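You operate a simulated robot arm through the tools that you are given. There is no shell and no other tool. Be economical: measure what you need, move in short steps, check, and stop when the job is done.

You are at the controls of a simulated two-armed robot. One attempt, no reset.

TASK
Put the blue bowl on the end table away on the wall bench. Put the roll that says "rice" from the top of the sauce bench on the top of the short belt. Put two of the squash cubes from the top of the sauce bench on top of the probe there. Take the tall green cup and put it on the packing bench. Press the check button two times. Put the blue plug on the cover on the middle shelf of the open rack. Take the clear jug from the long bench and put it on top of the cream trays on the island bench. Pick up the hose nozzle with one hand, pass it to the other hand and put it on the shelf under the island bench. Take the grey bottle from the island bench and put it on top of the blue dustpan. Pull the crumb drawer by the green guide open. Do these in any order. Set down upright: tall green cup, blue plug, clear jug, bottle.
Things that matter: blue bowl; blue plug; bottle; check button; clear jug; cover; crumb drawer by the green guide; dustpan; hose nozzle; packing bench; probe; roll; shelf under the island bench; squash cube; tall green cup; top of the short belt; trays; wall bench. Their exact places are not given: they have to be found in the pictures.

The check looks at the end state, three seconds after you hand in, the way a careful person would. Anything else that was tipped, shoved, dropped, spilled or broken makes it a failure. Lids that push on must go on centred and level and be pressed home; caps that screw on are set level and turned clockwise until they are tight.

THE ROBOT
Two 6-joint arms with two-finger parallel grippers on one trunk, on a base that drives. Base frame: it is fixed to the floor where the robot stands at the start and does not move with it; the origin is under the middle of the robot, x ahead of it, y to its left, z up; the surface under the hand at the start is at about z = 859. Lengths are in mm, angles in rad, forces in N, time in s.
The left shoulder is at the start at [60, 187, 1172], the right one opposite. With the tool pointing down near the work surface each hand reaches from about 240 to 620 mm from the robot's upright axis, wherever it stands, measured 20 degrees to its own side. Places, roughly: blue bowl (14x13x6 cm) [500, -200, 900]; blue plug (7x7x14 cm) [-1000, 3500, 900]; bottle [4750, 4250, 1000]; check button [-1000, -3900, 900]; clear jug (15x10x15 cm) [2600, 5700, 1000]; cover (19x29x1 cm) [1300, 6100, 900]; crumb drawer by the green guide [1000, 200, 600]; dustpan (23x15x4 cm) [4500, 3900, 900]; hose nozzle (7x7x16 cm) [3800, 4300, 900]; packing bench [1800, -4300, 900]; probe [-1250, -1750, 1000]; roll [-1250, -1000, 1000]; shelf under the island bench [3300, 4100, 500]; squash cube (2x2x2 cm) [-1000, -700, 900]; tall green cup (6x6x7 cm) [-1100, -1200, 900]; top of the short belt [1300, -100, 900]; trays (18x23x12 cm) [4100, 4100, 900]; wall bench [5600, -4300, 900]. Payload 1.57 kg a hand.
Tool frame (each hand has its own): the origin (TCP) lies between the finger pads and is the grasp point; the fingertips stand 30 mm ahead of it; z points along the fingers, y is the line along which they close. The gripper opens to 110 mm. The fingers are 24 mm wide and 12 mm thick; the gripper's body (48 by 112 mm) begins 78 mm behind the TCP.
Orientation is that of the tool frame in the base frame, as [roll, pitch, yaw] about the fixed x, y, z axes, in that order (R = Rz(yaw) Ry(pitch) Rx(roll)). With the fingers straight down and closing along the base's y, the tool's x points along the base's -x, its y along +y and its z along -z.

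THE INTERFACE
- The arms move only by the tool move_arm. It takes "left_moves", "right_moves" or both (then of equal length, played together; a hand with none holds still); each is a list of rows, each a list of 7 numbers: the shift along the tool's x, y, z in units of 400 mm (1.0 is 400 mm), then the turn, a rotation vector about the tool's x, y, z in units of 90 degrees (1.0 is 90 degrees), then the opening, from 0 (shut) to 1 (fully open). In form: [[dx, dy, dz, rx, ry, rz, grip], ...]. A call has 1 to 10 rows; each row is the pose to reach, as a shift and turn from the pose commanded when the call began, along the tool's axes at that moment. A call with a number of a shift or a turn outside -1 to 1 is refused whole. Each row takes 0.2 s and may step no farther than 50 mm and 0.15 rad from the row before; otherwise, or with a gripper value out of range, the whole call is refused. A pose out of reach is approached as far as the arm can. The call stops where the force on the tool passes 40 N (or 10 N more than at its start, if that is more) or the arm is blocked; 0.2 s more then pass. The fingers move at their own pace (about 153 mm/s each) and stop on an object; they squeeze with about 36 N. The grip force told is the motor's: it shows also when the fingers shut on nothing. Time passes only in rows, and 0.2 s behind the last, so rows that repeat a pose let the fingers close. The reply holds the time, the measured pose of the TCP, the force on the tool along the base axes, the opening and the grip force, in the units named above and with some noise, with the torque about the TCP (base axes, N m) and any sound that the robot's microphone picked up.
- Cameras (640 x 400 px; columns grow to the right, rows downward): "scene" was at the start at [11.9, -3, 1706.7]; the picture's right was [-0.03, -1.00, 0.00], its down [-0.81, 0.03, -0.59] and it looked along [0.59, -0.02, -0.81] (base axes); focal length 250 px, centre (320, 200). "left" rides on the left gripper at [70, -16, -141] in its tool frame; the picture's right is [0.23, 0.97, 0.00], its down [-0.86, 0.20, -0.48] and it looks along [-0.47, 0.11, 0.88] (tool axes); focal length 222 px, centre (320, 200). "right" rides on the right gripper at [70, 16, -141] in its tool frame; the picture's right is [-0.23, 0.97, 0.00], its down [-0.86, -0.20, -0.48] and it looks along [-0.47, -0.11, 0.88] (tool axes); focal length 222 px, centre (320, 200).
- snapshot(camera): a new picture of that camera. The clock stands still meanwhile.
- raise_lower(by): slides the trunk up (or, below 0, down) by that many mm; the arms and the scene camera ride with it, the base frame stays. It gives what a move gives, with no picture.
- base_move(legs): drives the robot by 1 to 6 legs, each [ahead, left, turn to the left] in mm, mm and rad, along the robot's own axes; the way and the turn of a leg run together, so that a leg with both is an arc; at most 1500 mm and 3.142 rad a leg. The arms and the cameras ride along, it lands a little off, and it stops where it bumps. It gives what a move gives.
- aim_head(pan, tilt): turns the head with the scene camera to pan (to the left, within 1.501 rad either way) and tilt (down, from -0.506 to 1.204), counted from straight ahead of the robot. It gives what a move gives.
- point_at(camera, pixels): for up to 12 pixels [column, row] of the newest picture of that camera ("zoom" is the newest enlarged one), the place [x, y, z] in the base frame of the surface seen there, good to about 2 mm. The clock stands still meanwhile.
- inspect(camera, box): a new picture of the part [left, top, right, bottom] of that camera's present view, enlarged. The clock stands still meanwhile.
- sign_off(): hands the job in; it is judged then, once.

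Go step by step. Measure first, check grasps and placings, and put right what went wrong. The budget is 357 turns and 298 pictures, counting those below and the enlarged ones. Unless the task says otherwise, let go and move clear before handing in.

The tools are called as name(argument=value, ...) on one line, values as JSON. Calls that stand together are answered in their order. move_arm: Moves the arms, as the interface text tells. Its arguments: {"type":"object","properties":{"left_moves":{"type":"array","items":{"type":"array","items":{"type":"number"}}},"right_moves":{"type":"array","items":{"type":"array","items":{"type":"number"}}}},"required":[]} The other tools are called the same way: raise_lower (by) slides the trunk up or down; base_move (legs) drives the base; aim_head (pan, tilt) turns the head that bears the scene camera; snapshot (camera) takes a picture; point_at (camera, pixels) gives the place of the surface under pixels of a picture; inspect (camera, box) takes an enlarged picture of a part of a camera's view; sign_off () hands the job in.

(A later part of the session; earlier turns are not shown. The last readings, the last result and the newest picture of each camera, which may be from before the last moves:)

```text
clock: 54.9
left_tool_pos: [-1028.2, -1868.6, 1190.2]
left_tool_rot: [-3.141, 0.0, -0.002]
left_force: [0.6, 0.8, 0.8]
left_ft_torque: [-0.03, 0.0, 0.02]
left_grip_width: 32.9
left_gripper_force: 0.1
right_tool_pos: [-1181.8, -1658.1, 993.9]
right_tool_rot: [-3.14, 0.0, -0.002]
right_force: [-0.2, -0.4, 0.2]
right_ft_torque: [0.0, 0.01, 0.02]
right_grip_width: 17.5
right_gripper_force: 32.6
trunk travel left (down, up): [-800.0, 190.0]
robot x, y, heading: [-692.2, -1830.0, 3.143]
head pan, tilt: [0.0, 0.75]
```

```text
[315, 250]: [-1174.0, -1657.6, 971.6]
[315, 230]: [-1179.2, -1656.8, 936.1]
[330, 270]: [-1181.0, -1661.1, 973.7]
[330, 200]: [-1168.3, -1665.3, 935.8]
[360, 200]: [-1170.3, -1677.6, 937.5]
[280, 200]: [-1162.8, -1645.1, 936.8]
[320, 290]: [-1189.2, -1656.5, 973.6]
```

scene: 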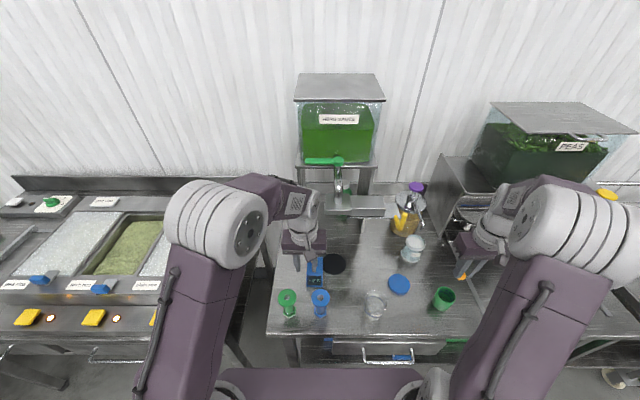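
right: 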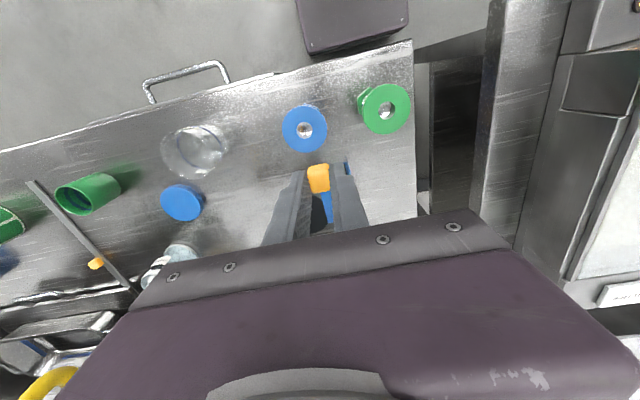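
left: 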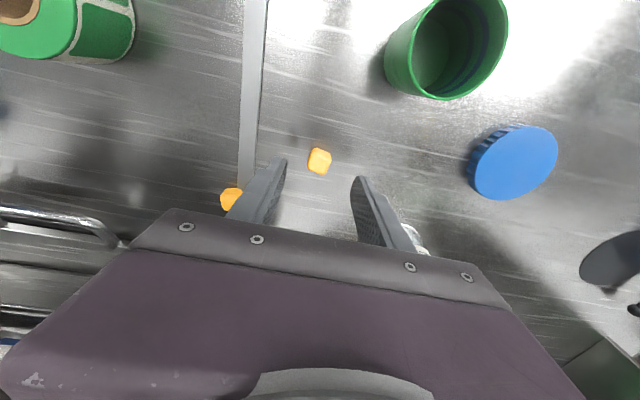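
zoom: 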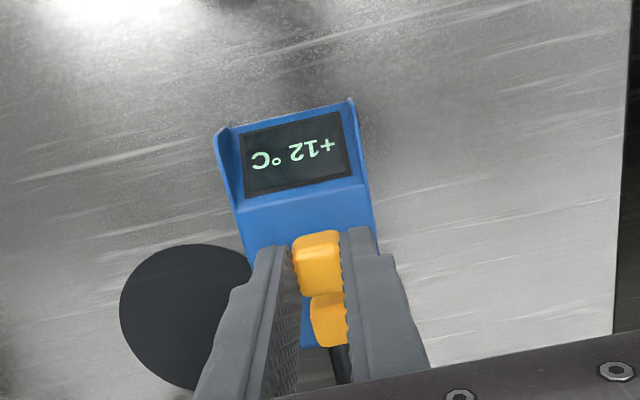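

move_arm(right_moves=[[0.01, -0.01, 0.025, 0, 0, 0, 0], [0.01, -0.01, 0.042, 0, 0, 0, 0], [0.01, -0.01, 0.042, 0, 0, 0, 0.3], [0.01, -0.01, 0.042, 0, 0, 0, 0.3], [0.01, -0.01, -0.02, 0, 0, 0, 0.3], [0.1, -0.01, -0.08, 0, 0, 0, 0.3], [0.2, -0.01, -0.08, 0, 0, 0, 0.3], [0.2, -0.01, -0.18, 0, 0, 0, 0.3]])

inspect(camera="right", box=[200, 60, 440, 240])

```text
clock: 56.7
left_tool_pos: [-1027.7, -1868.5, 1189.8]
left_tool_rot: [3.14, -0.001, -0.004]
left_force: [0.5, -0.1, 0.3]
left_ft_torque: [-0.01, 0.03, 0.04]
left_grip_width: 33.1
left_gripper_force: 0.2
right_tool_pos: [-1100.7, -1651.6, 1064.3]
right_tool_rot: [3.141, 0.001, -0.003]
right_force: [-0.8, 0.0, -0.3]
right_ft_torque: [-0.01, 0.02, -0.01]
right_grip_width: 32.7
right_gripper_force: 0.2
trunk travel left (down, up): [-800.0, 190.0]
robot x, y, heading: [-688.5, -1828.9, 3.135]
head pan, tilt: [0.0, 0.75]
```

```text
2.22 times, centred on (320, 150) of right
```

zoom: 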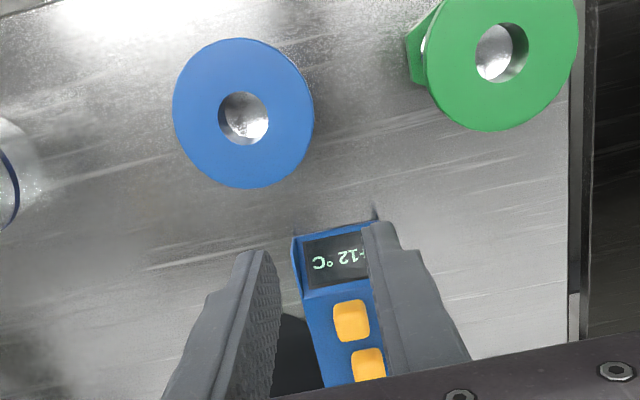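

Both cubes sit on the probe. Next: the check button at about (-1000,-3900). I lift the hands, back off and drive along the benches.

move_arm(right_moves=[[0.02, -0.01, -0.12, 0, 0, 0, 0.3], [0.02, -0.01, -0.24, 0, 0, 0, 0.3]])

base_move(legs=[[-350, 0, 0], [0, 1400, 0], [0, 400, 0]])

snapshot(camera="scene")

```text
clock: 57.3
left_tool_pos: [-1027.5, -1870.1, 1191.6]
left_tool_rot: [-3.141, 0.002, -0.003]
left_force: [0.3, 0.1, 0.7]
left_ft_torque: [0.0, 0.02, -0.01]
left_grip_width: 32.9
left_gripper_force: 0.1
right_tool_pos: [-1093.7, -1649.1, 1161.6]
right_tool_rot: [-3.141, 0.001, -0.002]
right_force: [-0.8, -0.1, 0.1]
right_ft_torque: [0.0, 0.01, 0.04]
right_grip_width: 33.2
right_gripper_force: 0.0
trunk travel left (down, up): [-800.0, 190.0]
robot x, y, heading: [-688.4, -1830.7, 3.133]
head pan, tilt: [0.0, 0.75]
```

```text
clock: 68.2
left_tool_pos: [-696.0, -3658.1, 1190.0]
left_tool_rot: [3.141, 0.0, -0.016]
left_force: [0.1, 0.6, -0.1]
left_ft_torque: [-0.02, -0.02, -0.02]
left_grip_width: 32.9
left_gripper_force: 0.0
right_tool_pos: [-758.5, -3437.9, 1160.9]
right_tool_rot: [3.141, 0.001, -0.016]
right_force: [-1.0, -0.2, -0.2]
right_ft_torque: [0.03, 0.03, -0.03]
right_grip_width: 32.9
right_gripper_force: 0.0
trunk travel left (down, up): [-800.0, 190.0]
robot x, y, heading: [-362.9, -3628.3, 3.128]
head pan, tilt: [0.0, 0.75]
```

```text
267 pictures are left
```

scene: 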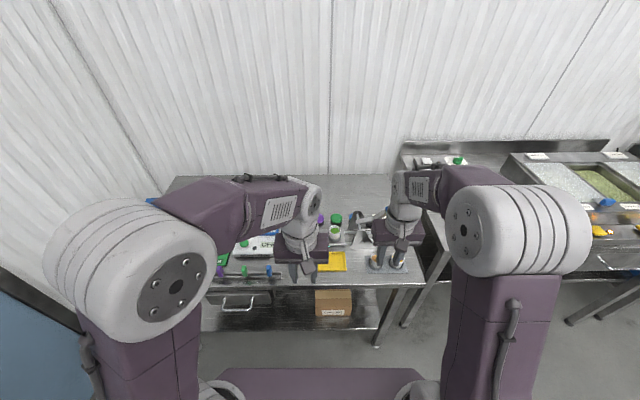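

Hands block the view; I spread them and look again.

move_arm(left_moves=[[0, 0.1, 0, 0, 0, 0, 0.3], [0, 0.2, 0, 0, 0, 0, 0.3], [0, 0.3, 0, 0, 0, 0, 0.3], [0, 0.4, 0, 0, 0, 0, 0.3], [0, 0.5, 0, 0, 0, 0, 0.3]], right_moves=[[0, -0.08, 0, 0, 0, 0, 0.3], [0, -0.16, 0, 0, 0, 0, 0.3], [0, -0.24, 0, 0, 0, 0, 0.3], [0, -0.32, 0, 0, 0, 0, 0.3], [0, -0.36, 0, 0, 0, 0, 0.3]])

inspect(camera="scene", box=[150, 160, 450, 330])

```text
clock: 69.4
left_tool_pos: [-697.6, -3862.3, 1191.2]
left_tool_rot: [3.141, -0.001, -0.017]
left_force: [0.2, -0.1, -0.2]
left_ft_torque: [-0.01, 0.01, -0.02]
left_grip_width: 32.8
left_gripper_force: 0.1
right_tool_pos: [-756.2, -3294.5, 1161.6]
right_tool_rot: [-3.14, 0.001, -0.016]
right_force: [0.3, -1.1, -0.2]
right_ft_torque: [0.0, -0.01, 0.01]
right_grip_width: 33.1
right_gripper_force: 0.1
trunk travel left (down, up): [-800.0, 190.0]
robot x, y, heading: [-356.1, -3627.9, 3.124]
head pan, tilt: [0.0, 0.75]
```

```text
2.13 times, centred on (300, 245) of scene
```

zoom: 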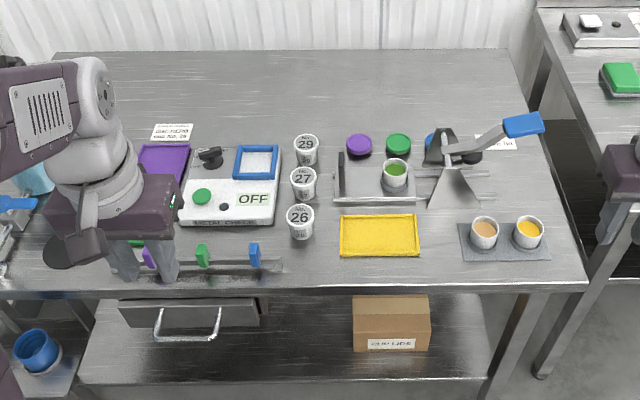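

The METAL CHECK device at zoom (230,190) shows OFF. I zoom on it.

inspect(camera="scene", box=[225, 220, 295, 275])

point_at(camera="zoom", pixels=[[160, 160], [235, 190], [190, 50], [330, 170], [130, 200], [330, 60], [380, 100], [40, 260], [480, 170], [480, 80]])

```text
7.27 times, centred on (260, 248) of scene
```

zoom: 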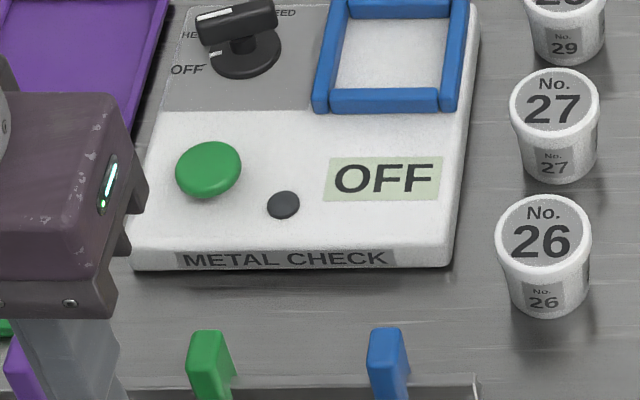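

```text
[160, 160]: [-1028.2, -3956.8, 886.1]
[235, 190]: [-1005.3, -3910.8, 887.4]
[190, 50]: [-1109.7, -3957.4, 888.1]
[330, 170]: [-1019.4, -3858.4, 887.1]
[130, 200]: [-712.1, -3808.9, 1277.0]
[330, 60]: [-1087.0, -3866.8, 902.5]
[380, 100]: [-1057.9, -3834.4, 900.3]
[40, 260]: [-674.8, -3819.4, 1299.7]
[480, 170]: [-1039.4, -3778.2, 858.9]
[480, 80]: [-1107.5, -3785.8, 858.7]
```

point_at(camera="zoom", pixels=[[208, 168], [180, 170], [238, 170], [208, 146], [208, 190], [283, 204], [205, 340], [385, 340], [245, 55], [235, 15]])

snapshot(camera="left")

```text
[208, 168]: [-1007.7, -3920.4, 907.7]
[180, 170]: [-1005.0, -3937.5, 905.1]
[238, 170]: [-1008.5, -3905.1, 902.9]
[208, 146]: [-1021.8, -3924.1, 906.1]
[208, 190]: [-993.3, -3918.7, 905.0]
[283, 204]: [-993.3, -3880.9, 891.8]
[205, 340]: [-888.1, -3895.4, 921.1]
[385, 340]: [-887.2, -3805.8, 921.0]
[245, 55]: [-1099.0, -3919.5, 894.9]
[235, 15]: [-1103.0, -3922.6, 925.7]
```

```text
264 pictures are left
```

left: 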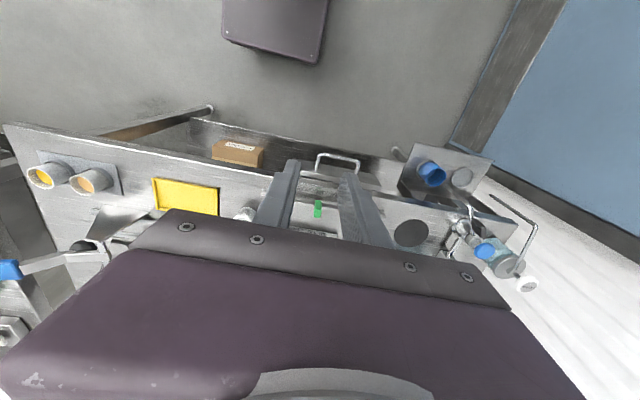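

Check button (green) is at (-1007,-3921), top 908. I drive forward 220 mm.

base_move(legs=[[220, 0, 0.017]])

```text
clock: 71.1
left_tool_pos: [-909.8, -3866.4, 1193.3]
left_tool_rot: [3.141, 0.001, 0.005]
left_force: [-0.2, 0.1, -0.2]
left_ft_torque: [0.01, 0.03, 0.01]
left_grip_width: 33.0
left_gripper_force: 0.1
right_tool_pos: [-981.4, -3300.8, 1162.3]
right_tool_rot: [3.141, 0.003, 0.005]
right_force: [0.2, -0.2, -0.3]
right_ft_torque: [0.03, 0.02, 0.02]
right_grip_width: 33.0
right_gripper_force: 0.0
trunk travel left (down, up): [-800.0, 190.0]
robot x, y, heading: [-579.7, -3624.8, -3.137]
head pan, tilt: [0.0, 0.75]
```

move_arm(left_moves=[[-0.08, 0.045, 0, 0, 0, 0, 0], [-0.16, 0.09, 0, 0, 0, 0, 0], [-0.243, 0.136, 0.02, 0, 0, 0, 0], [-0.243, 0.136, 0.14, 0, 0, 0, 0], [-0.243, 0.136, 0.26, 0, 0, 0, 0], [-0.243, 0.136, 0.38, 0, 0, 0, 0], [-0.243, 0.136, 0.5, 0, 0, 0, 0], [-0.243, 0.136, 0.595, 0, 0, 0, 0]])

inspect(camera="left", box=[200, 60, 440, 240])

```text
clock: 72.9
left_tool_pos: [-1009.5, -3919.0, 952.7]
left_tool_rot: [-3.14, 0.001, 0.003]
left_force: [-0.6, -0.1, 0.4]
left_ft_torque: [0.03, -0.02, 0.01]
left_grip_width: 0.1
left_gripper_force: 20.9
right_tool_pos: [-984.3, -3303.2, 1161.5]
right_tool_rot: [3.141, 0.0, 0.004]
right_force: [0.5, 0.4, -0.4]
right_ft_torque: [-0.01, 0.01, 0.0]
right_grip_width: 32.8
right_gripper_force: 0.0
trunk travel left (down, up): [-800.0, 190.0]
robot x, y, heading: [-575.9, -3627.1, -3.139]
head pan, tilt: [0.0, 0.75]
```

```text
2.22 times, centred on (320, 150) of left
```

zoom: 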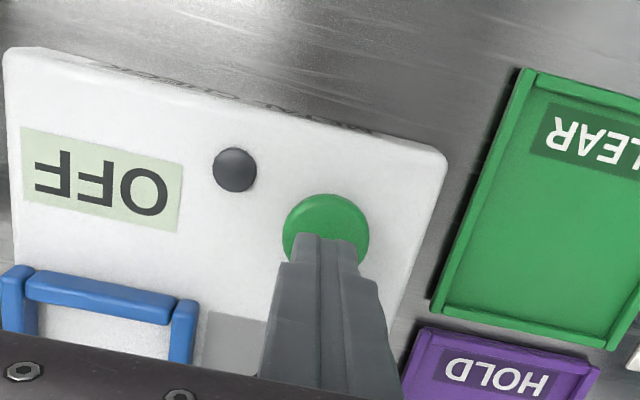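

Fingertips above the button. First press, slowly, then rise.

move_arm(left_moves=[[0, 0, 0.03, 0, 0, 0, 0], [0, 0, 0.04, 0, 0, 0, 0], [0, 0, 0.046, 0, 0, 0, 0], [0, 0, 0.052, 0, 0, 0, 0], [0, 0, 0.058, 0, 0, 0, 0]])

```text
clock: 74.1
left_tool_pos: [-1010.2, -3920.9, 930.7]
left_tool_rot: [3.141, 0.001, 0.004]
left_force: [-1.1, 1.2, 2.7]
left_ft_torque: [0.04, 0.04, 0.0]
left_grip_width: 0.1
left_gripper_force: 21.6
right_tool_pos: [-982.7, -3301.7, 1160.4]
right_tool_rot: [3.141, 0.0, 0.004]
right_force: [0.0, 0.5, 1.0]
right_ft_torque: [-0.02, 0.02, -0.01]
right_grip_width: 33.0
right_gripper_force: 0.1
trunk travel left (down, up): [-800.0, 190.0]
robot x, y, heading: [-579.5, -3627.5, -3.139]
head pan, tilt: [0.0, 0.75]
heard: click
```

Click heard. I rise and check the display.

move_arm(left_moves=[[0, 0, -0.03, 0, 0, 0, 0], [0, 0, -0.06, 0, 0, 0, 0]])

inspect(camera="left", box=[140, 40, 440, 240])

```text
clock: 74.7
left_tool_pos: [-1010.6, -3920.1, 953.1]
left_tool_rot: [-3.14, 0.0, 0.005]
left_force: [0.2, -0.3, 0.3]
left_ft_torque: [0.01, 0.01, 0.0]
left_grip_width: 0.0
left_gripper_force: 20.8
right_tool_pos: [-982.4, -3300.2, 1161.9]
right_tool_rot: [3.141, -0.002, 0.003]
right_force: [0.9, 0.1, 0.0]
right_ft_torque: [-0.01, 0.0, 0.01]
right_grip_width: 33.0
right_gripper_force: 0.0
trunk travel left (down, up): [-800.0, 190.0]
robot x, y, heading: [-581.1, -3623.1, -3.138]
head pan, tilt: [0.0, 0.75]
```

```text
2.00 times, centred on (290, 140) of left
```

zoom: 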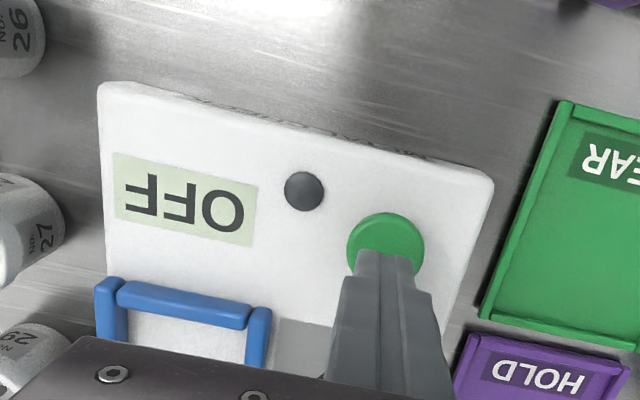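

Second press, then rise well clear.

move_arm(left_moves=[[0, 0, 0.03, 0, 0, 0, 0], [0, 0, 0.042, 0, 0, 0, 0], [0, 0, 0.05, 0, 0, 0, 0], [0, 0, 0.058, 0, 0, 0, 0], [0, 0, 0.06, 0, 0, 0, 0]])

move_arm(left_moves=[[0, 0, -0.06, 0, 0, 0, 0], [0, 0, -0.18, 0, 0, 0, 0], [0, 0, -0.3, 0, 0, 0, 0], [0, 0, -0.42, 0, 0, 0, 0], [0, 0, -0.54, 0, 0, 0, 0]])

```text
clock: 75.9
left_tool_pos: [-1009.0, -3921.2, 930.5]
left_tool_rot: [3.141, -0.001, 0.004]
left_force: [0.3, -2.0, 2.5]
left_ft_torque: [-0.08, -0.03, -0.01]
left_grip_width: 0.0
left_gripper_force: 21.5
right_tool_pos: [-983.0, -3301.1, 1161.9]
right_tool_rot: [-3.141, 0.001, 0.004]
right_force: [0.1, -0.6, -1.0]
right_ft_torque: [-0.01, 0.02, 0.01]
right_grip_width: 33.0
right_gripper_force: 0.1
trunk travel left (down, up): [-800.0, 190.0]
robot x, y, heading: [-578.9, -3625.1, -3.138]
head pan, tilt: [0.0, 0.75]
heard: click
```

```text
clock: 77.1
left_tool_pos: [-1008.8, -3922.2, 1148.0]
left_tool_rot: [3.141, -0.002, 0.002]
left_force: [0.0, 0.4, 0.3]
left_ft_torque: [-0.05, 0.05, 0.01]
left_grip_width: 0.3
left_gripper_force: 21.5
right_tool_pos: [-981.8, -3300.5, 1162.3]
right_tool_rot: [3.141, 0.0, 0.004]
right_force: [-0.2, 0.1, -0.3]
right_ft_torque: [-0.02, 0.04, 0.0]
right_grip_width: 33.2
right_gripper_force: 0.0
trunk travel left (down, up): [-800.0, 190.0]
robot x, y, heading: [-579.8, -3624.9, -3.138]
head pan, tilt: [0.0, 0.75]
```

Two clicks heard. Back to the sauce bench for the cup (left hand) and the RICE roll (right hand).

base_move(legs=[[-330, 0, 0], [0, -1400, 0], [0, -1200, 0]])

snapshot(camera="scene")

```text
clock: 91.5
left_tool_pos: [-690.2, -1324.7, 1146.2]
left_tool_rot: [-3.141, -0.001, 0.008]
left_force: [-0.1, -0.2, 0.2]
left_ft_torque: [0.02, 0.02, -0.02]
left_grip_width: 0.0
left_gripper_force: 21.1
right_tool_pos: [-664.6, -705.1, 1160.5]
right_tool_rot: [-3.141, 0.0, 0.007]
right_force: [0.4, -0.6, 0.0]
right_ft_torque: [0.02, 0.01, 0.01]
right_grip_width: 33.2
right_gripper_force: 0.1
trunk travel left (down, up): [-800.0, 190.0]
robot x, y, heading: [-259.1, -1029.2, -3.132]
head pan, tilt: [0.0, 0.75]
```

```text
261 pictures are left
```

scene: 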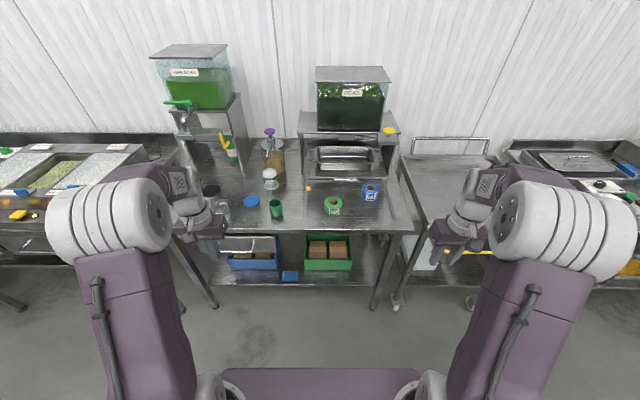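

point_at(camera="scene", pixels=[[389, 131], [395, 142], [350, 143], [384, 145], [382, 172], [345, 178], [390, 168], [372, 186], [275, 204], [340, 150], [310, 145], [270, 132]])

inspect(camera="scene", box=[250, 110, 430, 230])

```text
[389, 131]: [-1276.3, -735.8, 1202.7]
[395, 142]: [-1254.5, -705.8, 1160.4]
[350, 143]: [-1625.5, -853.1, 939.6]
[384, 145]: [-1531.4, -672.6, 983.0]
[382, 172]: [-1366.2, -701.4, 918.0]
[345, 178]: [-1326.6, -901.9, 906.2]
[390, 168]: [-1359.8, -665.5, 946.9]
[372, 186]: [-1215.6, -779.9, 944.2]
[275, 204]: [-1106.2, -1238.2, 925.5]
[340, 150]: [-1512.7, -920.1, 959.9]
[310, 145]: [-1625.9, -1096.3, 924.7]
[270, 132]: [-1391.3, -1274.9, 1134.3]
```

```text
3.33 times, centred on (340, 170) of scene
```

zoom: 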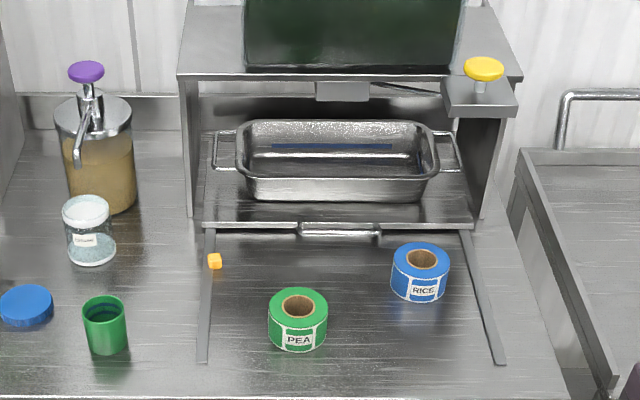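

The yellow pad shelf (-1254,-735,1160) is close above the roll, so I'll tilt the right hand 25° back for it. First I line up hands and open them, then drive in.

move_arm(left_moves=[[0, -0.1, 0, 0, 0, 0, 0.9], [0, -0.21, 0, 0, 0, 0, 0.9], [0, -0.21, 0, 0, 0, 0, 0.9], [0, -0.21, 0, 0, 0, 0, 0.9]], right_moves=[[0, 0.11, 0, 0, -0.09, 0, 0.9], [0, 0.22, 0, 0, -0.18, 0, 0.9], [0, 0.22, 0, 0, -0.27, 0, 0.9], [0, 0.22, 0, 0, -0.28, 0, 0.9]])

base_move(legs=[[400, 0, -0.01]])

snapshot(camera="left")

snapshot(camera="right")

```text
clock: 92.5
left_tool_pos: [-690.2, -1240.4, 1145.6]
left_tool_rot: [-3.141, -0.001, 0.007]
left_force: [0.4, 0.1, 0.1]
left_ft_torque: [-0.03, -0.01, -0.01]
left_grip_width: 98.9
left_gripper_force: 0.1
right_tool_pos: [-665.6, -792.2, 1161.0]
right_tool_rot: [-3.14, 0.443, 0.008]
right_force: [0.6, -1.0, 1.0]
right_ft_torque: [0.04, -0.01, 0.02]
right_grip_width: 99.1
right_gripper_force: 0.1
trunk travel left (down, up): [-800.0, 190.0]
robot x, y, heading: [-258.5, -1029.8, -3.135]
head pan, tilt: [0.0, 0.75]
```

```text
clock: 95.0
left_tool_pos: [-1087.0, -1236.6, 1146.6]
left_tool_rot: [3.141, 0.001, -0.005]
left_force: [-0.1, -0.1, -0.9]
left_ft_torque: [0.02, 0.0, 0.0]
left_grip_width: 99.3
left_gripper_force: 0.1
right_tool_pos: [-1056.5, -786.2, 1161.6]
right_tool_rot: [3.141, 0.443, -0.004]
right_force: [0.0, 0.7, 1.0]
right_ft_torque: [-0.01, -0.01, 0.01]
right_grip_width: 98.9
right_gripper_force: 0.0
trunk travel left (down, up): [-800.0, 190.0]
robot x, y, heading: [-656.3, -1026.9, 3.137]
head pan, tilt: [0.0, 0.75]
```

```text
259 pictures are left
```

left: 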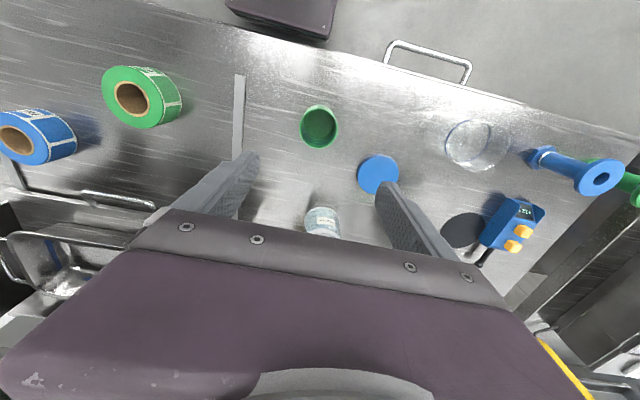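

```text
258 pictures are left
```

right: 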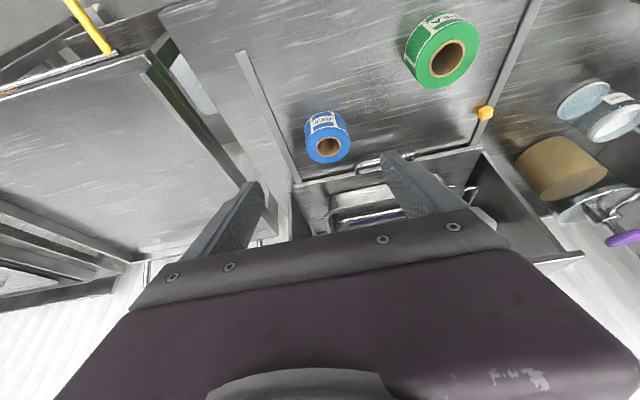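

point_at(camera="right", pixels=[[328, 128], [307, 140], [348, 145], [330, 162], [328, 145], [290, 150], [260, 100], [365, 160]])

point_at(camera="left", pixels=[[302, 124], [338, 128], [320, 105], [320, 147]])

```text
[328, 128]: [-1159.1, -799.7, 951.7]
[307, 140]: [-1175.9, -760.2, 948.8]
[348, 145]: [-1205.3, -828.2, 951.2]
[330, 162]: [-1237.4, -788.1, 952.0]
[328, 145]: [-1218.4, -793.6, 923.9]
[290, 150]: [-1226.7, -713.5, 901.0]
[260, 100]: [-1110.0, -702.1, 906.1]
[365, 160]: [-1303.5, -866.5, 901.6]
```

```text
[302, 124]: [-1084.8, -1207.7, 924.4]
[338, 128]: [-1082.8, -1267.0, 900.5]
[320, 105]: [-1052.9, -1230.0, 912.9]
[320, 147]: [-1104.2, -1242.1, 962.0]
```

inspect(camera="left", box=[280, 90, 360, 160])

point_at(camera="zoom", pixels=[[170, 320], [460, 320], [315, 445], [315, 130], [185, 250], [450, 250], [320, 160], [250, 420], [315, 400]])

```text
5.71 times, centred on (320, 125) of left
```

zoom: 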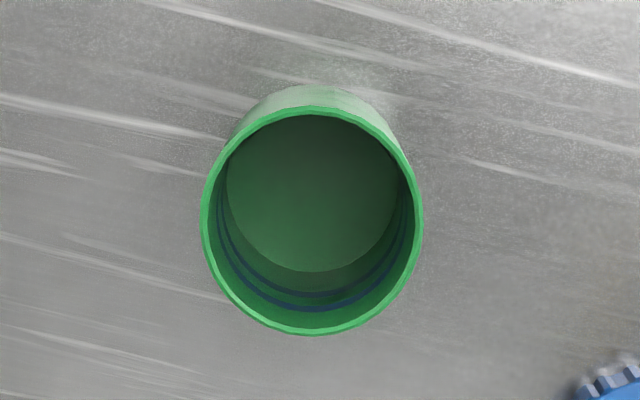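

```text
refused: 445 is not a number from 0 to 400
```

point_at(camera="zoom", pixels=[[204, 220], [419, 220], [311, 111], [310, 331], [310, 200]])

```text
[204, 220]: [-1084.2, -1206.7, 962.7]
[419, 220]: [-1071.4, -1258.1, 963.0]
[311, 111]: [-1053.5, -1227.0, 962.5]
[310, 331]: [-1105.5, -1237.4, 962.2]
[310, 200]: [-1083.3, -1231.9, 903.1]
```

Cup centre (-1079,-1232), rim 963; roll centre (-1198,-794), top 951. Both hands descend with open fingers.

move_arm(left_moves=[[0.02, -0.0115, 0.0, 0, 0, 0, 0.9], [0.02, -0.0115, 0.1, 0, 0, 0, 0.9], [0.02, -0.0115, 0.2, 0, 0, 0, 0.9], [0.02, -0.0115, 0.31, 0, 0, 0, 0.9], [0.02, -0.0115, 0.42, 0, 0, 0, 0.9], [0.02, -0.0115, 0.515, 0, 0, 0, 0.9]], right_moves=[[-0.03, 0.02, 0.08, 0, 0, 0, 0.9], [-0.0775, 0.02, 0.18, 0, 0, 0, 0.9], [-0.0775, 0.02, 0.3, 0, 0, 0, 0.9], [-0.0775, 0.02, 0.42, 0, 0, 0, 0.9], [-0.0775, 0.02, 0.54, 0, 0, 0, 0.9], [-0.0775, 0.02, 0.66, 0, 0, 0, 0.9]])

snapshot(camera="right")

snapshot(camera="left")

```text
clock: 96.4
left_tool_pos: [-1081.9, -1230.0, 937.8]
left_tool_rot: [3.141, 0.0, -0.006]
left_force: [-0.8, -0.3, -0.2]
left_ft_torque: [0.03, -0.04, -0.02]
left_grip_width: 99.0
left_gripper_force: 0.0
right_tool_pos: [-1201.1, -792.4, 935.7]
right_tool_rot: [-3.141, 0.436, -0.005]
right_force: [0.3, -0.6, -0.1]
right_ft_torque: [-0.02, -0.01, 0.0]
right_grip_width: 98.8
right_gripper_force: 0.0
trunk travel left (down, up): [-800.0, 190.0]
robot x, y, heading: [-655.4, -1028.4, 3.131]
head pan, tilt: [0.0, 0.75]
```

```text
256 pictures are left
```

right: 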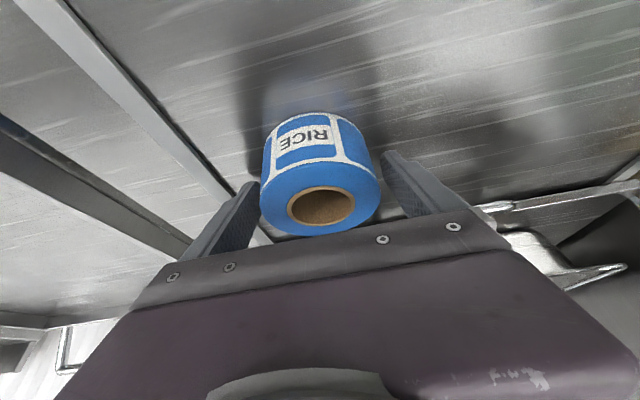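

```text
255 pictures are left
```

left: 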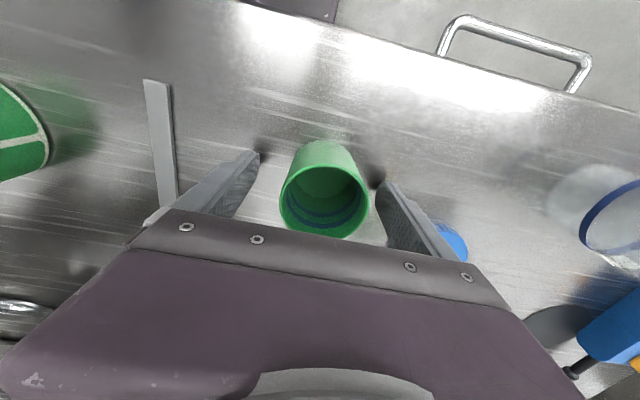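

Both objects are between the fingers. Close and lift a little.

move_arm(left_moves=[[0, 0, 0, 0, 0, 0, 0], [0, 0, 0, 0, 0, 0, 0], [0, 0, 0, 0, 0, 0, 0], [0, 0, -0.05, 0, 0, 0, 0], [0, 0, -0.15, 0, 0, 0, 0]], right_moves=[[0, 0, 0, 0, 0, 0, 0], [0, 0, 0, 0, 0, 0, 0], [0, 0, 0, 0, 0, 0, 0], [0, 0, -0.05, 0, 0, 0, 0], [0, 0, -0.15, 0, 0, 0, 0]])

snapshot(camera="scene")

```text
clock: 97.6
left_tool_pos: [-1076.8, -1231.5, 1001.4]
left_tool_rot: [-3.141, 0.002, -0.004]
left_force: [0.2, -0.9, 0.2]
left_ft_torque: [0.0, 0.02, 0.01]
left_grip_width: 53.9
left_gripper_force: 35.5
right_tool_pos: [-1171.4, -792.0, 991.2]
right_tool_rot: [-3.142, 0.442, -0.004]
right_force: [1.3, -0.5, -1.2]
right_ft_torque: [0.01, 0.02, 0.02]
right_grip_width: 79.1
right_gripper_force: 35.9
trunk travel left (down, up): [-800.0, 190.0]
robot x, y, heading: [-654.4, -1024.5, 3.133]
head pan, tilt: [0.0, 0.75]
```

```text
254 pictures are left
```

scene: 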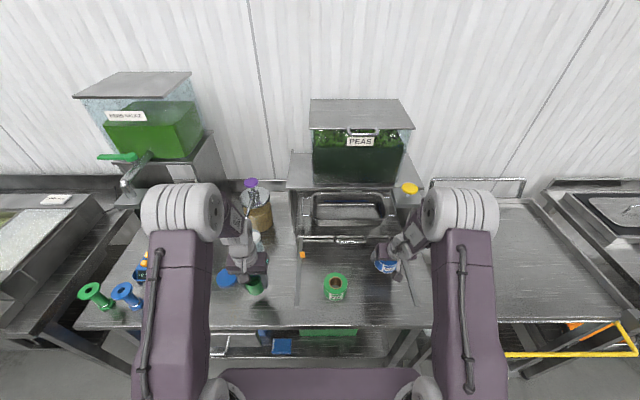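

Cup (53.9 mm) and roll (79 mm) held. I lift them, then back off.

move_arm(left_moves=[[0, 0, -0.1, 0, 0, 0, 0], [0, 0, -0.2, 0, 0, 0, 0], [0, 0, -0.3, 0, 0, 0, 0], [0, 0, -0.35, 0, 0, 0, 0]], right_moves=[[0, 0, -0.1, 0, 0, 0, 0], [0, 0, -0.2, 0, 0, 0, 0], [0, 0, -0.3, 0, 0, 0, 0], [0, 0, -0.4, 0, 0, 0, 0]])

base_move(legs=[[-350, 0, 0], [0, 0, 1.575], [-1300, 0, 0], [-600, 0, 0]])

aim_head(pan=0.7, tilt=0.6)

snapshot(camera="scene")

```text
clock: 98.6
left_tool_pos: [-1078.8, -1231.4, 1140.5]
left_tool_rot: [-3.141, 0.0, -0.004]
left_force: [0.4, -0.3, 0.5]
left_ft_torque: [-0.01, 0.01, 0.02]
left_grip_width: 54.1
left_gripper_force: 36.0
right_tool_pos: [-1104.5, -794.4, 1134.7]
right_tool_rot: [3.141, 0.44, -0.006]
right_force: [-0.4, -0.2, -1.5]
right_ft_torque: [-0.03, 0.01, -0.02]
right_grip_width: 79.1
right_gripper_force: 35.8
trunk travel left (down, up): [-800.0, 190.0]
robot x, y, heading: [-653.5, -1024.5, 3.139]
head pan, tilt: [0.0, 0.75]
```

```text
clock: 113.8
left_tool_pos: [-105.5, 420.1, 1139.7]
left_tool_rot: [-3.139, -0.002, 1.587]
left_force: [0.2, 0.2, -0.2]
left_ft_torque: [0.01, -0.01, -0.02]
left_grip_width: 53.9
left_gripper_force: 36.4
right_tool_pos: [-543.6, 385.4, 1132.9]
right_tool_rot: [-3.141, 0.439, 1.586]
right_force: [0.1, 0.2, -1.4]
right_ft_torque: [0.02, 0.02, 0.01]
right_grip_width: 78.8
right_gripper_force: 36.2
trunk travel left (down, up): [-800.0, 190.0]
robot x, y, heading: [-321.0, 842.8, -1.553]
head pan, tilt: [0.0, 0.75]
```

```text
clock: 114.8
left_tool_pos: [-106.5, 422.4, 1139.7]
left_tool_rot: [3.141, 0.001, 1.587]
left_force: [0.6, 0.4, -1.0]
left_ft_torque: [-0.04, -0.02, -0.02]
left_grip_width: 54.2
left_gripper_force: 36.1
right_tool_pos: [-543.7, 386.5, 1132.5]
right_tool_rot: [3.141, 0.439, 1.59]
right_force: [-0.5, 0.1, -1.1]
right_ft_torque: [0.03, -0.02, -0.03]
right_grip_width: 79.1
right_gripper_force: 36.0
trunk travel left (down, up): [-800.0, 190.0]
robot x, y, heading: [-317.2, 841.1, -1.555]
head pan, tilt: [0.7, 0.6]
```

```text
253 pictures are left
```

scene: 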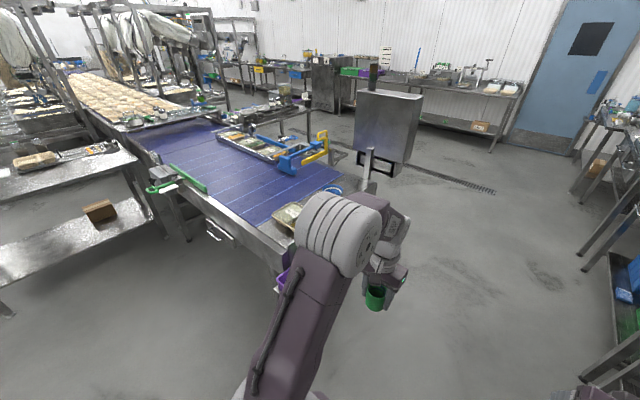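

The belt's left side shows a drawer handle near the green guide at pixel (213,236). I measure.

inspect(camera="scene", box=[140, 160, 300, 280])

point_at(camera="zoom", pixels=[[290, 300], [280, 290], [310, 322], [165, 285], [60, 105], [245, 125], [300, 230], [380, 300], [400, 100], [180, 80], [270, 250], [480, 330]])

```text
3.33 times, centred on (220, 220) of scene
```

zoom: 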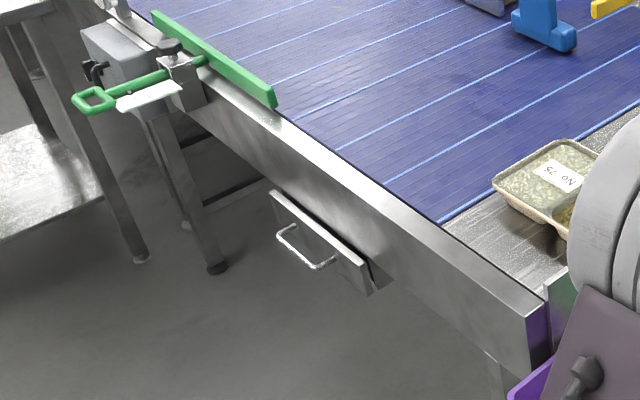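

```text
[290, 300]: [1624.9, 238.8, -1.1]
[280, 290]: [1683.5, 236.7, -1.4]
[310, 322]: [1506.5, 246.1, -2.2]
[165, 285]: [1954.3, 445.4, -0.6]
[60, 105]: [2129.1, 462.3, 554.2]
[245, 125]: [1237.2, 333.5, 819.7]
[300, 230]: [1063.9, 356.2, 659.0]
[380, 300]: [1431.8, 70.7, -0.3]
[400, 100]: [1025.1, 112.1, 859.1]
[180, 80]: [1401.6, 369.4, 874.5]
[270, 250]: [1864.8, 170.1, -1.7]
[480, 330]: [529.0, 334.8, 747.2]
```

inspect(camera="scene", box=[200, 200, 240, 235])

inspect(camera="scene", box=[200, 215, 240, 245])

```text
11.43 times, centred on (220, 218) of scene
```

zoom: 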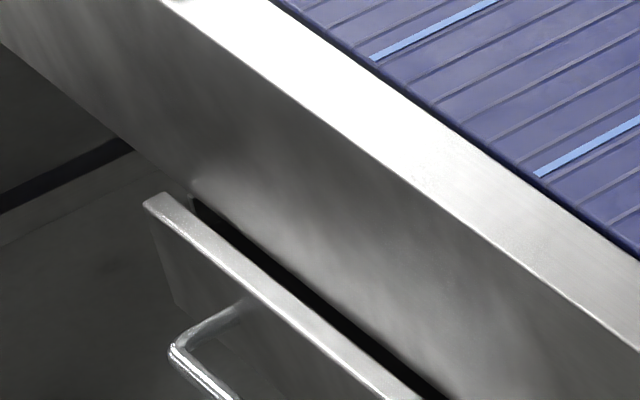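

```text
13.33 times, centred on (220, 230) of scene
```

zoom: 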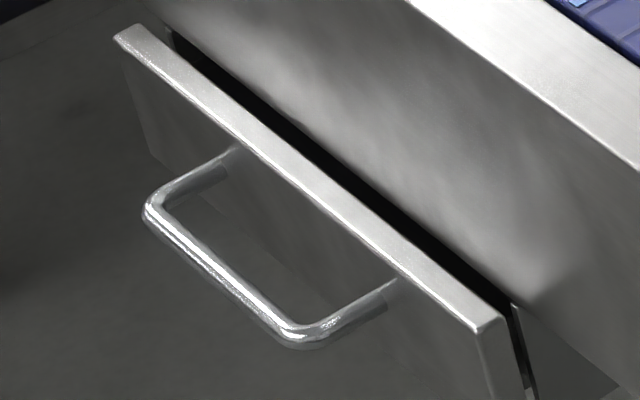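

point_at(camera="zoom", pixels=[[150, 212], [185, 244], [225, 278], [260, 308], [290, 333], [120, 35], [490, 325], [310, 220], [225, 165], [390, 285]])

```text
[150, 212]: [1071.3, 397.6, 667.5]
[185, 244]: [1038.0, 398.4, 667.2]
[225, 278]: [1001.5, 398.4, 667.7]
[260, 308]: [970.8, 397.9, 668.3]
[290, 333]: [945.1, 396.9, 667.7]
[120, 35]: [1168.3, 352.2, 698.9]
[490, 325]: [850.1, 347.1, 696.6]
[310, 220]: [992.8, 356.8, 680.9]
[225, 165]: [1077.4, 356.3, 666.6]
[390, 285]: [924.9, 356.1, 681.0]
```

Drawer handle bar: y=398, z=667, x 940–1075. First I drive over to the belt's left side and place the roll.

base_move(legs=[[0, 1320, -0.018]])

aim_head(pan=0, tilt=0.8)

snapshot(camera="scene")

```text
clock: 121.5
left_tool_pos: [1206.3, 415.9, 1138.8]
left_tool_rot: [-3.141, 0.0, 1.556]
left_force: [-0.3, 0.1, -1.2]
left_ft_torque: [0.03, -0.04, 0.01]
left_grip_width: 54.0
left_gripper_force: 35.5
right_tool_pos: [767.5, 395.8, 1132.7]
right_tool_rot: [-3.141, 0.439, 1.557]
right_force: [0.3, -0.2, -1.9]
right_ft_torque: [-0.01, 0.02, 0.03]
right_grip_width: 79.2
right_gripper_force: 36.0
trunk travel left (down, up): [-800.0, 190.0]
robot x, y, heading: [1003.9, 848.2, -1.586]
head pan, tilt: [0.7, 0.6]
```

```text
clock: 122.5
left_tool_pos: [1206.6, 416.8, 1140.0]
left_tool_rot: [3.141, 0.0, 1.556]
left_force: [-1.0, -0.2, 0.2]
left_ft_torque: [-0.02, -0.03, 0.02]
left_grip_width: 54.1
left_gripper_force: 36.1
right_tool_pos: [767.6, 395.7, 1134.0]
right_tool_rot: [-3.142, 0.441, 1.557]
right_force: [-0.3, -0.1, -1.0]
right_ft_torque: [-0.05, 0.01, -0.02]
right_grip_width: 79.5
right_gripper_force: 36.0
trunk travel left (down, up): [-800.0, 190.0]
robot x, y, heading: [1004.2, 844.0, -1.583]
head pan, tilt: [0.0, 0.799]
```

```text
249 pictures are left
```

scene: 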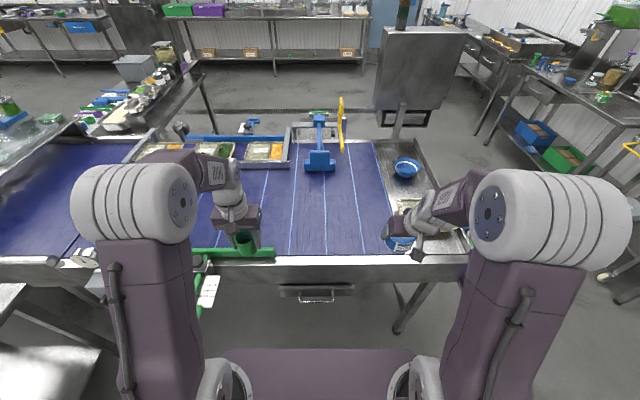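

point_at(camera="scene", pixels=[[340, 220], [370, 220], [385, 200], [350, 200], [340, 255], [260, 253], [320, 150], [405, 168], [200, 262], [215, 285], [320, 300], [410, 205]])

```text
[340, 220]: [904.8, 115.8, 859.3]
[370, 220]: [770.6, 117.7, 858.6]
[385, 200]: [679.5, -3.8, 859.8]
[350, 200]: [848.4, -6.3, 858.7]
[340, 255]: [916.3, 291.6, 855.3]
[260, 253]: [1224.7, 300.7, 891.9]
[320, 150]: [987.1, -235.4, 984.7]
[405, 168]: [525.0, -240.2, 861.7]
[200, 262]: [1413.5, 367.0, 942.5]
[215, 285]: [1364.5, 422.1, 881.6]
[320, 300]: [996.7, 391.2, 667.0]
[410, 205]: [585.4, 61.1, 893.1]
```

base_move(legs=[[150, 0, 0.012]])

```text
clock: 123.9
left_tool_pos: [1208.9, 272.7, 1140.6]
left_tool_rot: [3.142, 0.001, 1.567]
left_force: [-0.8, 0.4, 0.0]
left_ft_torque: [-0.03, -0.01, 0.01]
left_grip_width: 54.0
left_gripper_force: 36.3
right_tool_pos: [772.0, 245.7, 1135.0]
right_tool_rot: [-3.141, 0.442, 1.566]
right_force: [-0.5, -0.5, -1.7]
right_ft_torque: [-0.03, 0.03, 0.0]
right_grip_width: 79.0
right_gripper_force: 35.8
trunk travel left (down, up): [-800.0, 190.0]
robot x, y, heading: [1004.5, 694.2, -1.579]
head pan, tilt: [0.0, 0.799]
```

move_arm(right_moves=[[0.006, 0.04, 0.1, 0, 0, 0, 0], [0.012, 0.08, 0.2, 0, 0, 0, 0], [0.018, 0.12, 0.3, 0, 0, 0, 0], [0.024, 0.16, 0.4, 0, 0, 0, 0], [0.03, 0.18, 0.5, 0, 0, 0, 0], [0.0345, 0.1825, 0.6, 0, 0, 0, 0], [0.0345, 0.1825, 0.632, 0, 0, 0, 0]])

snapshot(camera="right")

```text
clock: 125.5
left_tool_pos: [1208.7, 269.2, 1138.4]
left_tool_rot: [-3.14, -0.002, 1.566]
left_force: [-0.6, -0.1, -0.5]
left_ft_torque: [0.0, 0.0, 0.01]
left_grip_width: 54.0
left_gripper_force: 36.3
right_tool_pos: [766.4, 171.6, 901.8]
right_tool_rot: [3.137, 0.438, 1.567]
right_force: [0.4, -0.2, -1.7]
right_ft_torque: [-0.01, -0.01, -0.01]
right_grip_width: 79.2
right_gripper_force: 36.5
right hand out of reach, approached as far as the arm can: row 2, 3, 4, 5, 6, 7
trunk travel left (down, up): [-800.0, 190.0]
robot x, y, heading: [1002.4, 697.0, -1.573]
head pan, tilt: [0.0, 0.799]
```

```text
248 pictures are left
```

right: 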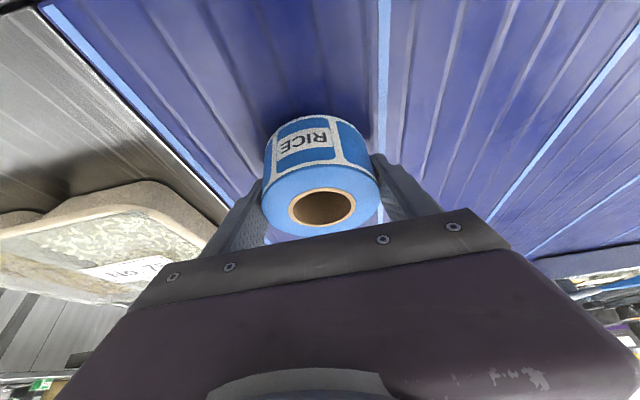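

Sideways reach was limited; the roll hovers over the belt at (766,172). I shift the base 60 mm left to be further onto the belt, then lower.

base_move(legs=[[0, 60, 0]])

move_arm(right_moves=[[0, 0, 0.008, 0, 0, 0, 0], [0, 0, 0.012, 0, 0, 0, 0], [0, 0, 0.012, 0, 0, 0, 0]])

inspect(camera="right", box=[200, 80, 440, 260])

```text
clock: 126.5
left_tool_pos: [1264.7, 269.3, 1139.9]
left_tool_rot: [3.137, 0.0, 1.568]
left_force: [0.3, -0.2, -0.9]
left_ft_torque: [0.01, -0.06, -0.02]
left_grip_width: 54.2
left_gripper_force: 36.0
right_tool_pos: [824.1, 172.6, 900.6]
right_tool_rot: [3.134, 0.438, 1.564]
right_force: [0.1, 0.0, -2.0]
right_ft_torque: [-0.03, -0.06, 0.02]
right_grip_width: 79.1
right_gripper_force: 35.7
trunk travel left (down, up): [-800.0, 190.0]
robot x, y, heading: [1067.7, 698.8, -1.577]
head pan, tilt: [0.0, 0.799]
```

```text
clock: 127.3
left_tool_pos: [1272.4, 268.9, 1139.2]
left_tool_rot: [-3.14, -0.002, 1.567]
left_force: [1.1, 0.1, -0.9]
left_ft_torque: [0.0, 0.02, -0.02]
left_grip_width: 54.1
left_gripper_force: 36.1
right_tool_pos: [830.2, 170.5, 898.9]
right_tool_rot: [3.138, 0.44, 1.568]
right_force: [0.4, 0.1, -1.4]
right_ft_torque: [-0.02, -0.02, -0.01]
right_grip_width: 78.8
right_gripper_force: 35.6
trunk travel left (down, up): [-800.0, 190.0]
robot x, y, heading: [1062.3, 698.2, -1.571]
head pan, tilt: [0.0, 0.799]
```

```text
2.22 times, centred on (320, 170) of right
```

zoom: 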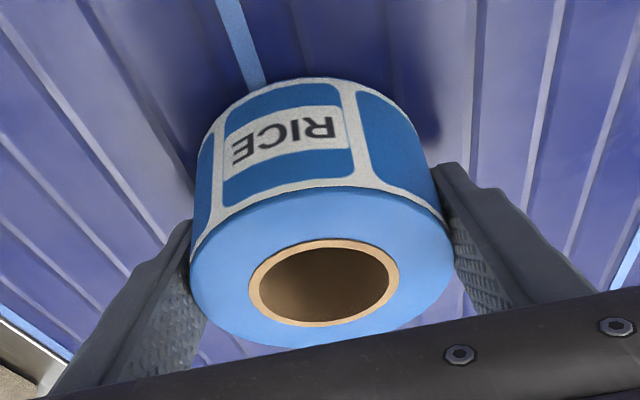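

move_arm(right_moves=[[0, 0, 0.006, 0, 0, 0, 0], [0, 0, 0.011, 0, 0, 0, 0]])

```text
clock: 127.9
left_tool_pos: [1269.6, 271.0, 1139.6]
left_tool_rot: [-3.141, 0.001, 1.565]
left_force: [-0.2, -0.3, -0.4]
left_ft_torque: [0.0, 0.01, -0.02]
left_grip_width: 54.1
left_gripper_force: 35.8
right_tool_pos: [826.9, 171.7, 896.3]
right_tool_rot: [3.137, 0.442, 1.565]
right_force: [-3.6, 3.9, 9.0]
right_ft_torque: [0.28, 0.5, -0.16]
right_grip_width: 79.1
right_gripper_force: 35.6
trunk travel left (down, up): [-800.0, 190.0]
robot x, y, heading: [1068.6, 695.5, -1.57]
head pan, tilt: [0.0, 0.799]
```

Contact at 9 N. Release and withdraw.

move_arm(right_moves=[[0, 0, 0.008, 0, 0, 0, 0.8], [0, 0, 0.008, 0, 0, 0, 0.95], [0, 0, 0.008, 0, 0, 0, 0.95], [0, 0, -0.08, 0, 0, 0, 0.95], [0, 0, -0.2, 0, 0, 0, 0.95], [0, 0, -0.32, 0, 0, 0, 0.95], [0, 0, -0.44, 0, 0, 0, 0.95]])

snapshot(camera="scene")

```text
clock: 129.5
left_tool_pos: [1270.6, 271.3, 1139.3]
left_tool_rot: [-3.141, 0.003, 1.567]
left_force: [0.3, 0.5, -0.8]
left_ft_torque: [-0.01, -0.02, -0.01]
left_grip_width: 53.9
left_gripper_force: 36.5
right_tool_pos: [829.8, 245.2, 1053.2]
right_tool_rot: [3.139, 0.44, 1.566]
right_force: [1.2, 0.0, -0.3]
right_ft_torque: [-0.05, 0.0, 0.0]
right_grip_width: 104.4
right_gripper_force: 0.1
trunk travel left (down, up): [-800.0, 190.0]
robot x, y, heading: [1062.5, 697.9, -1.572]
head pan, tilt: [0.0, 0.799]
```

```text
246 pictures are left
```

scene: 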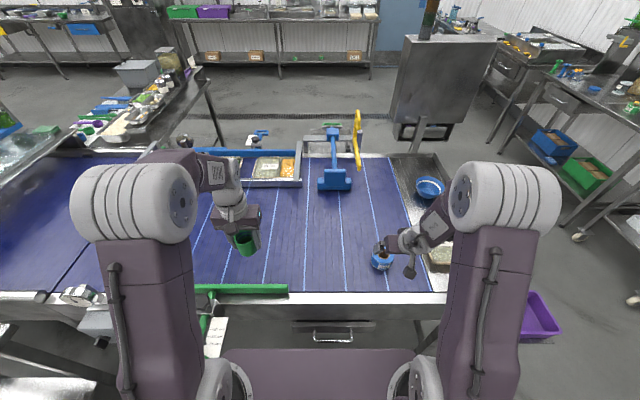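

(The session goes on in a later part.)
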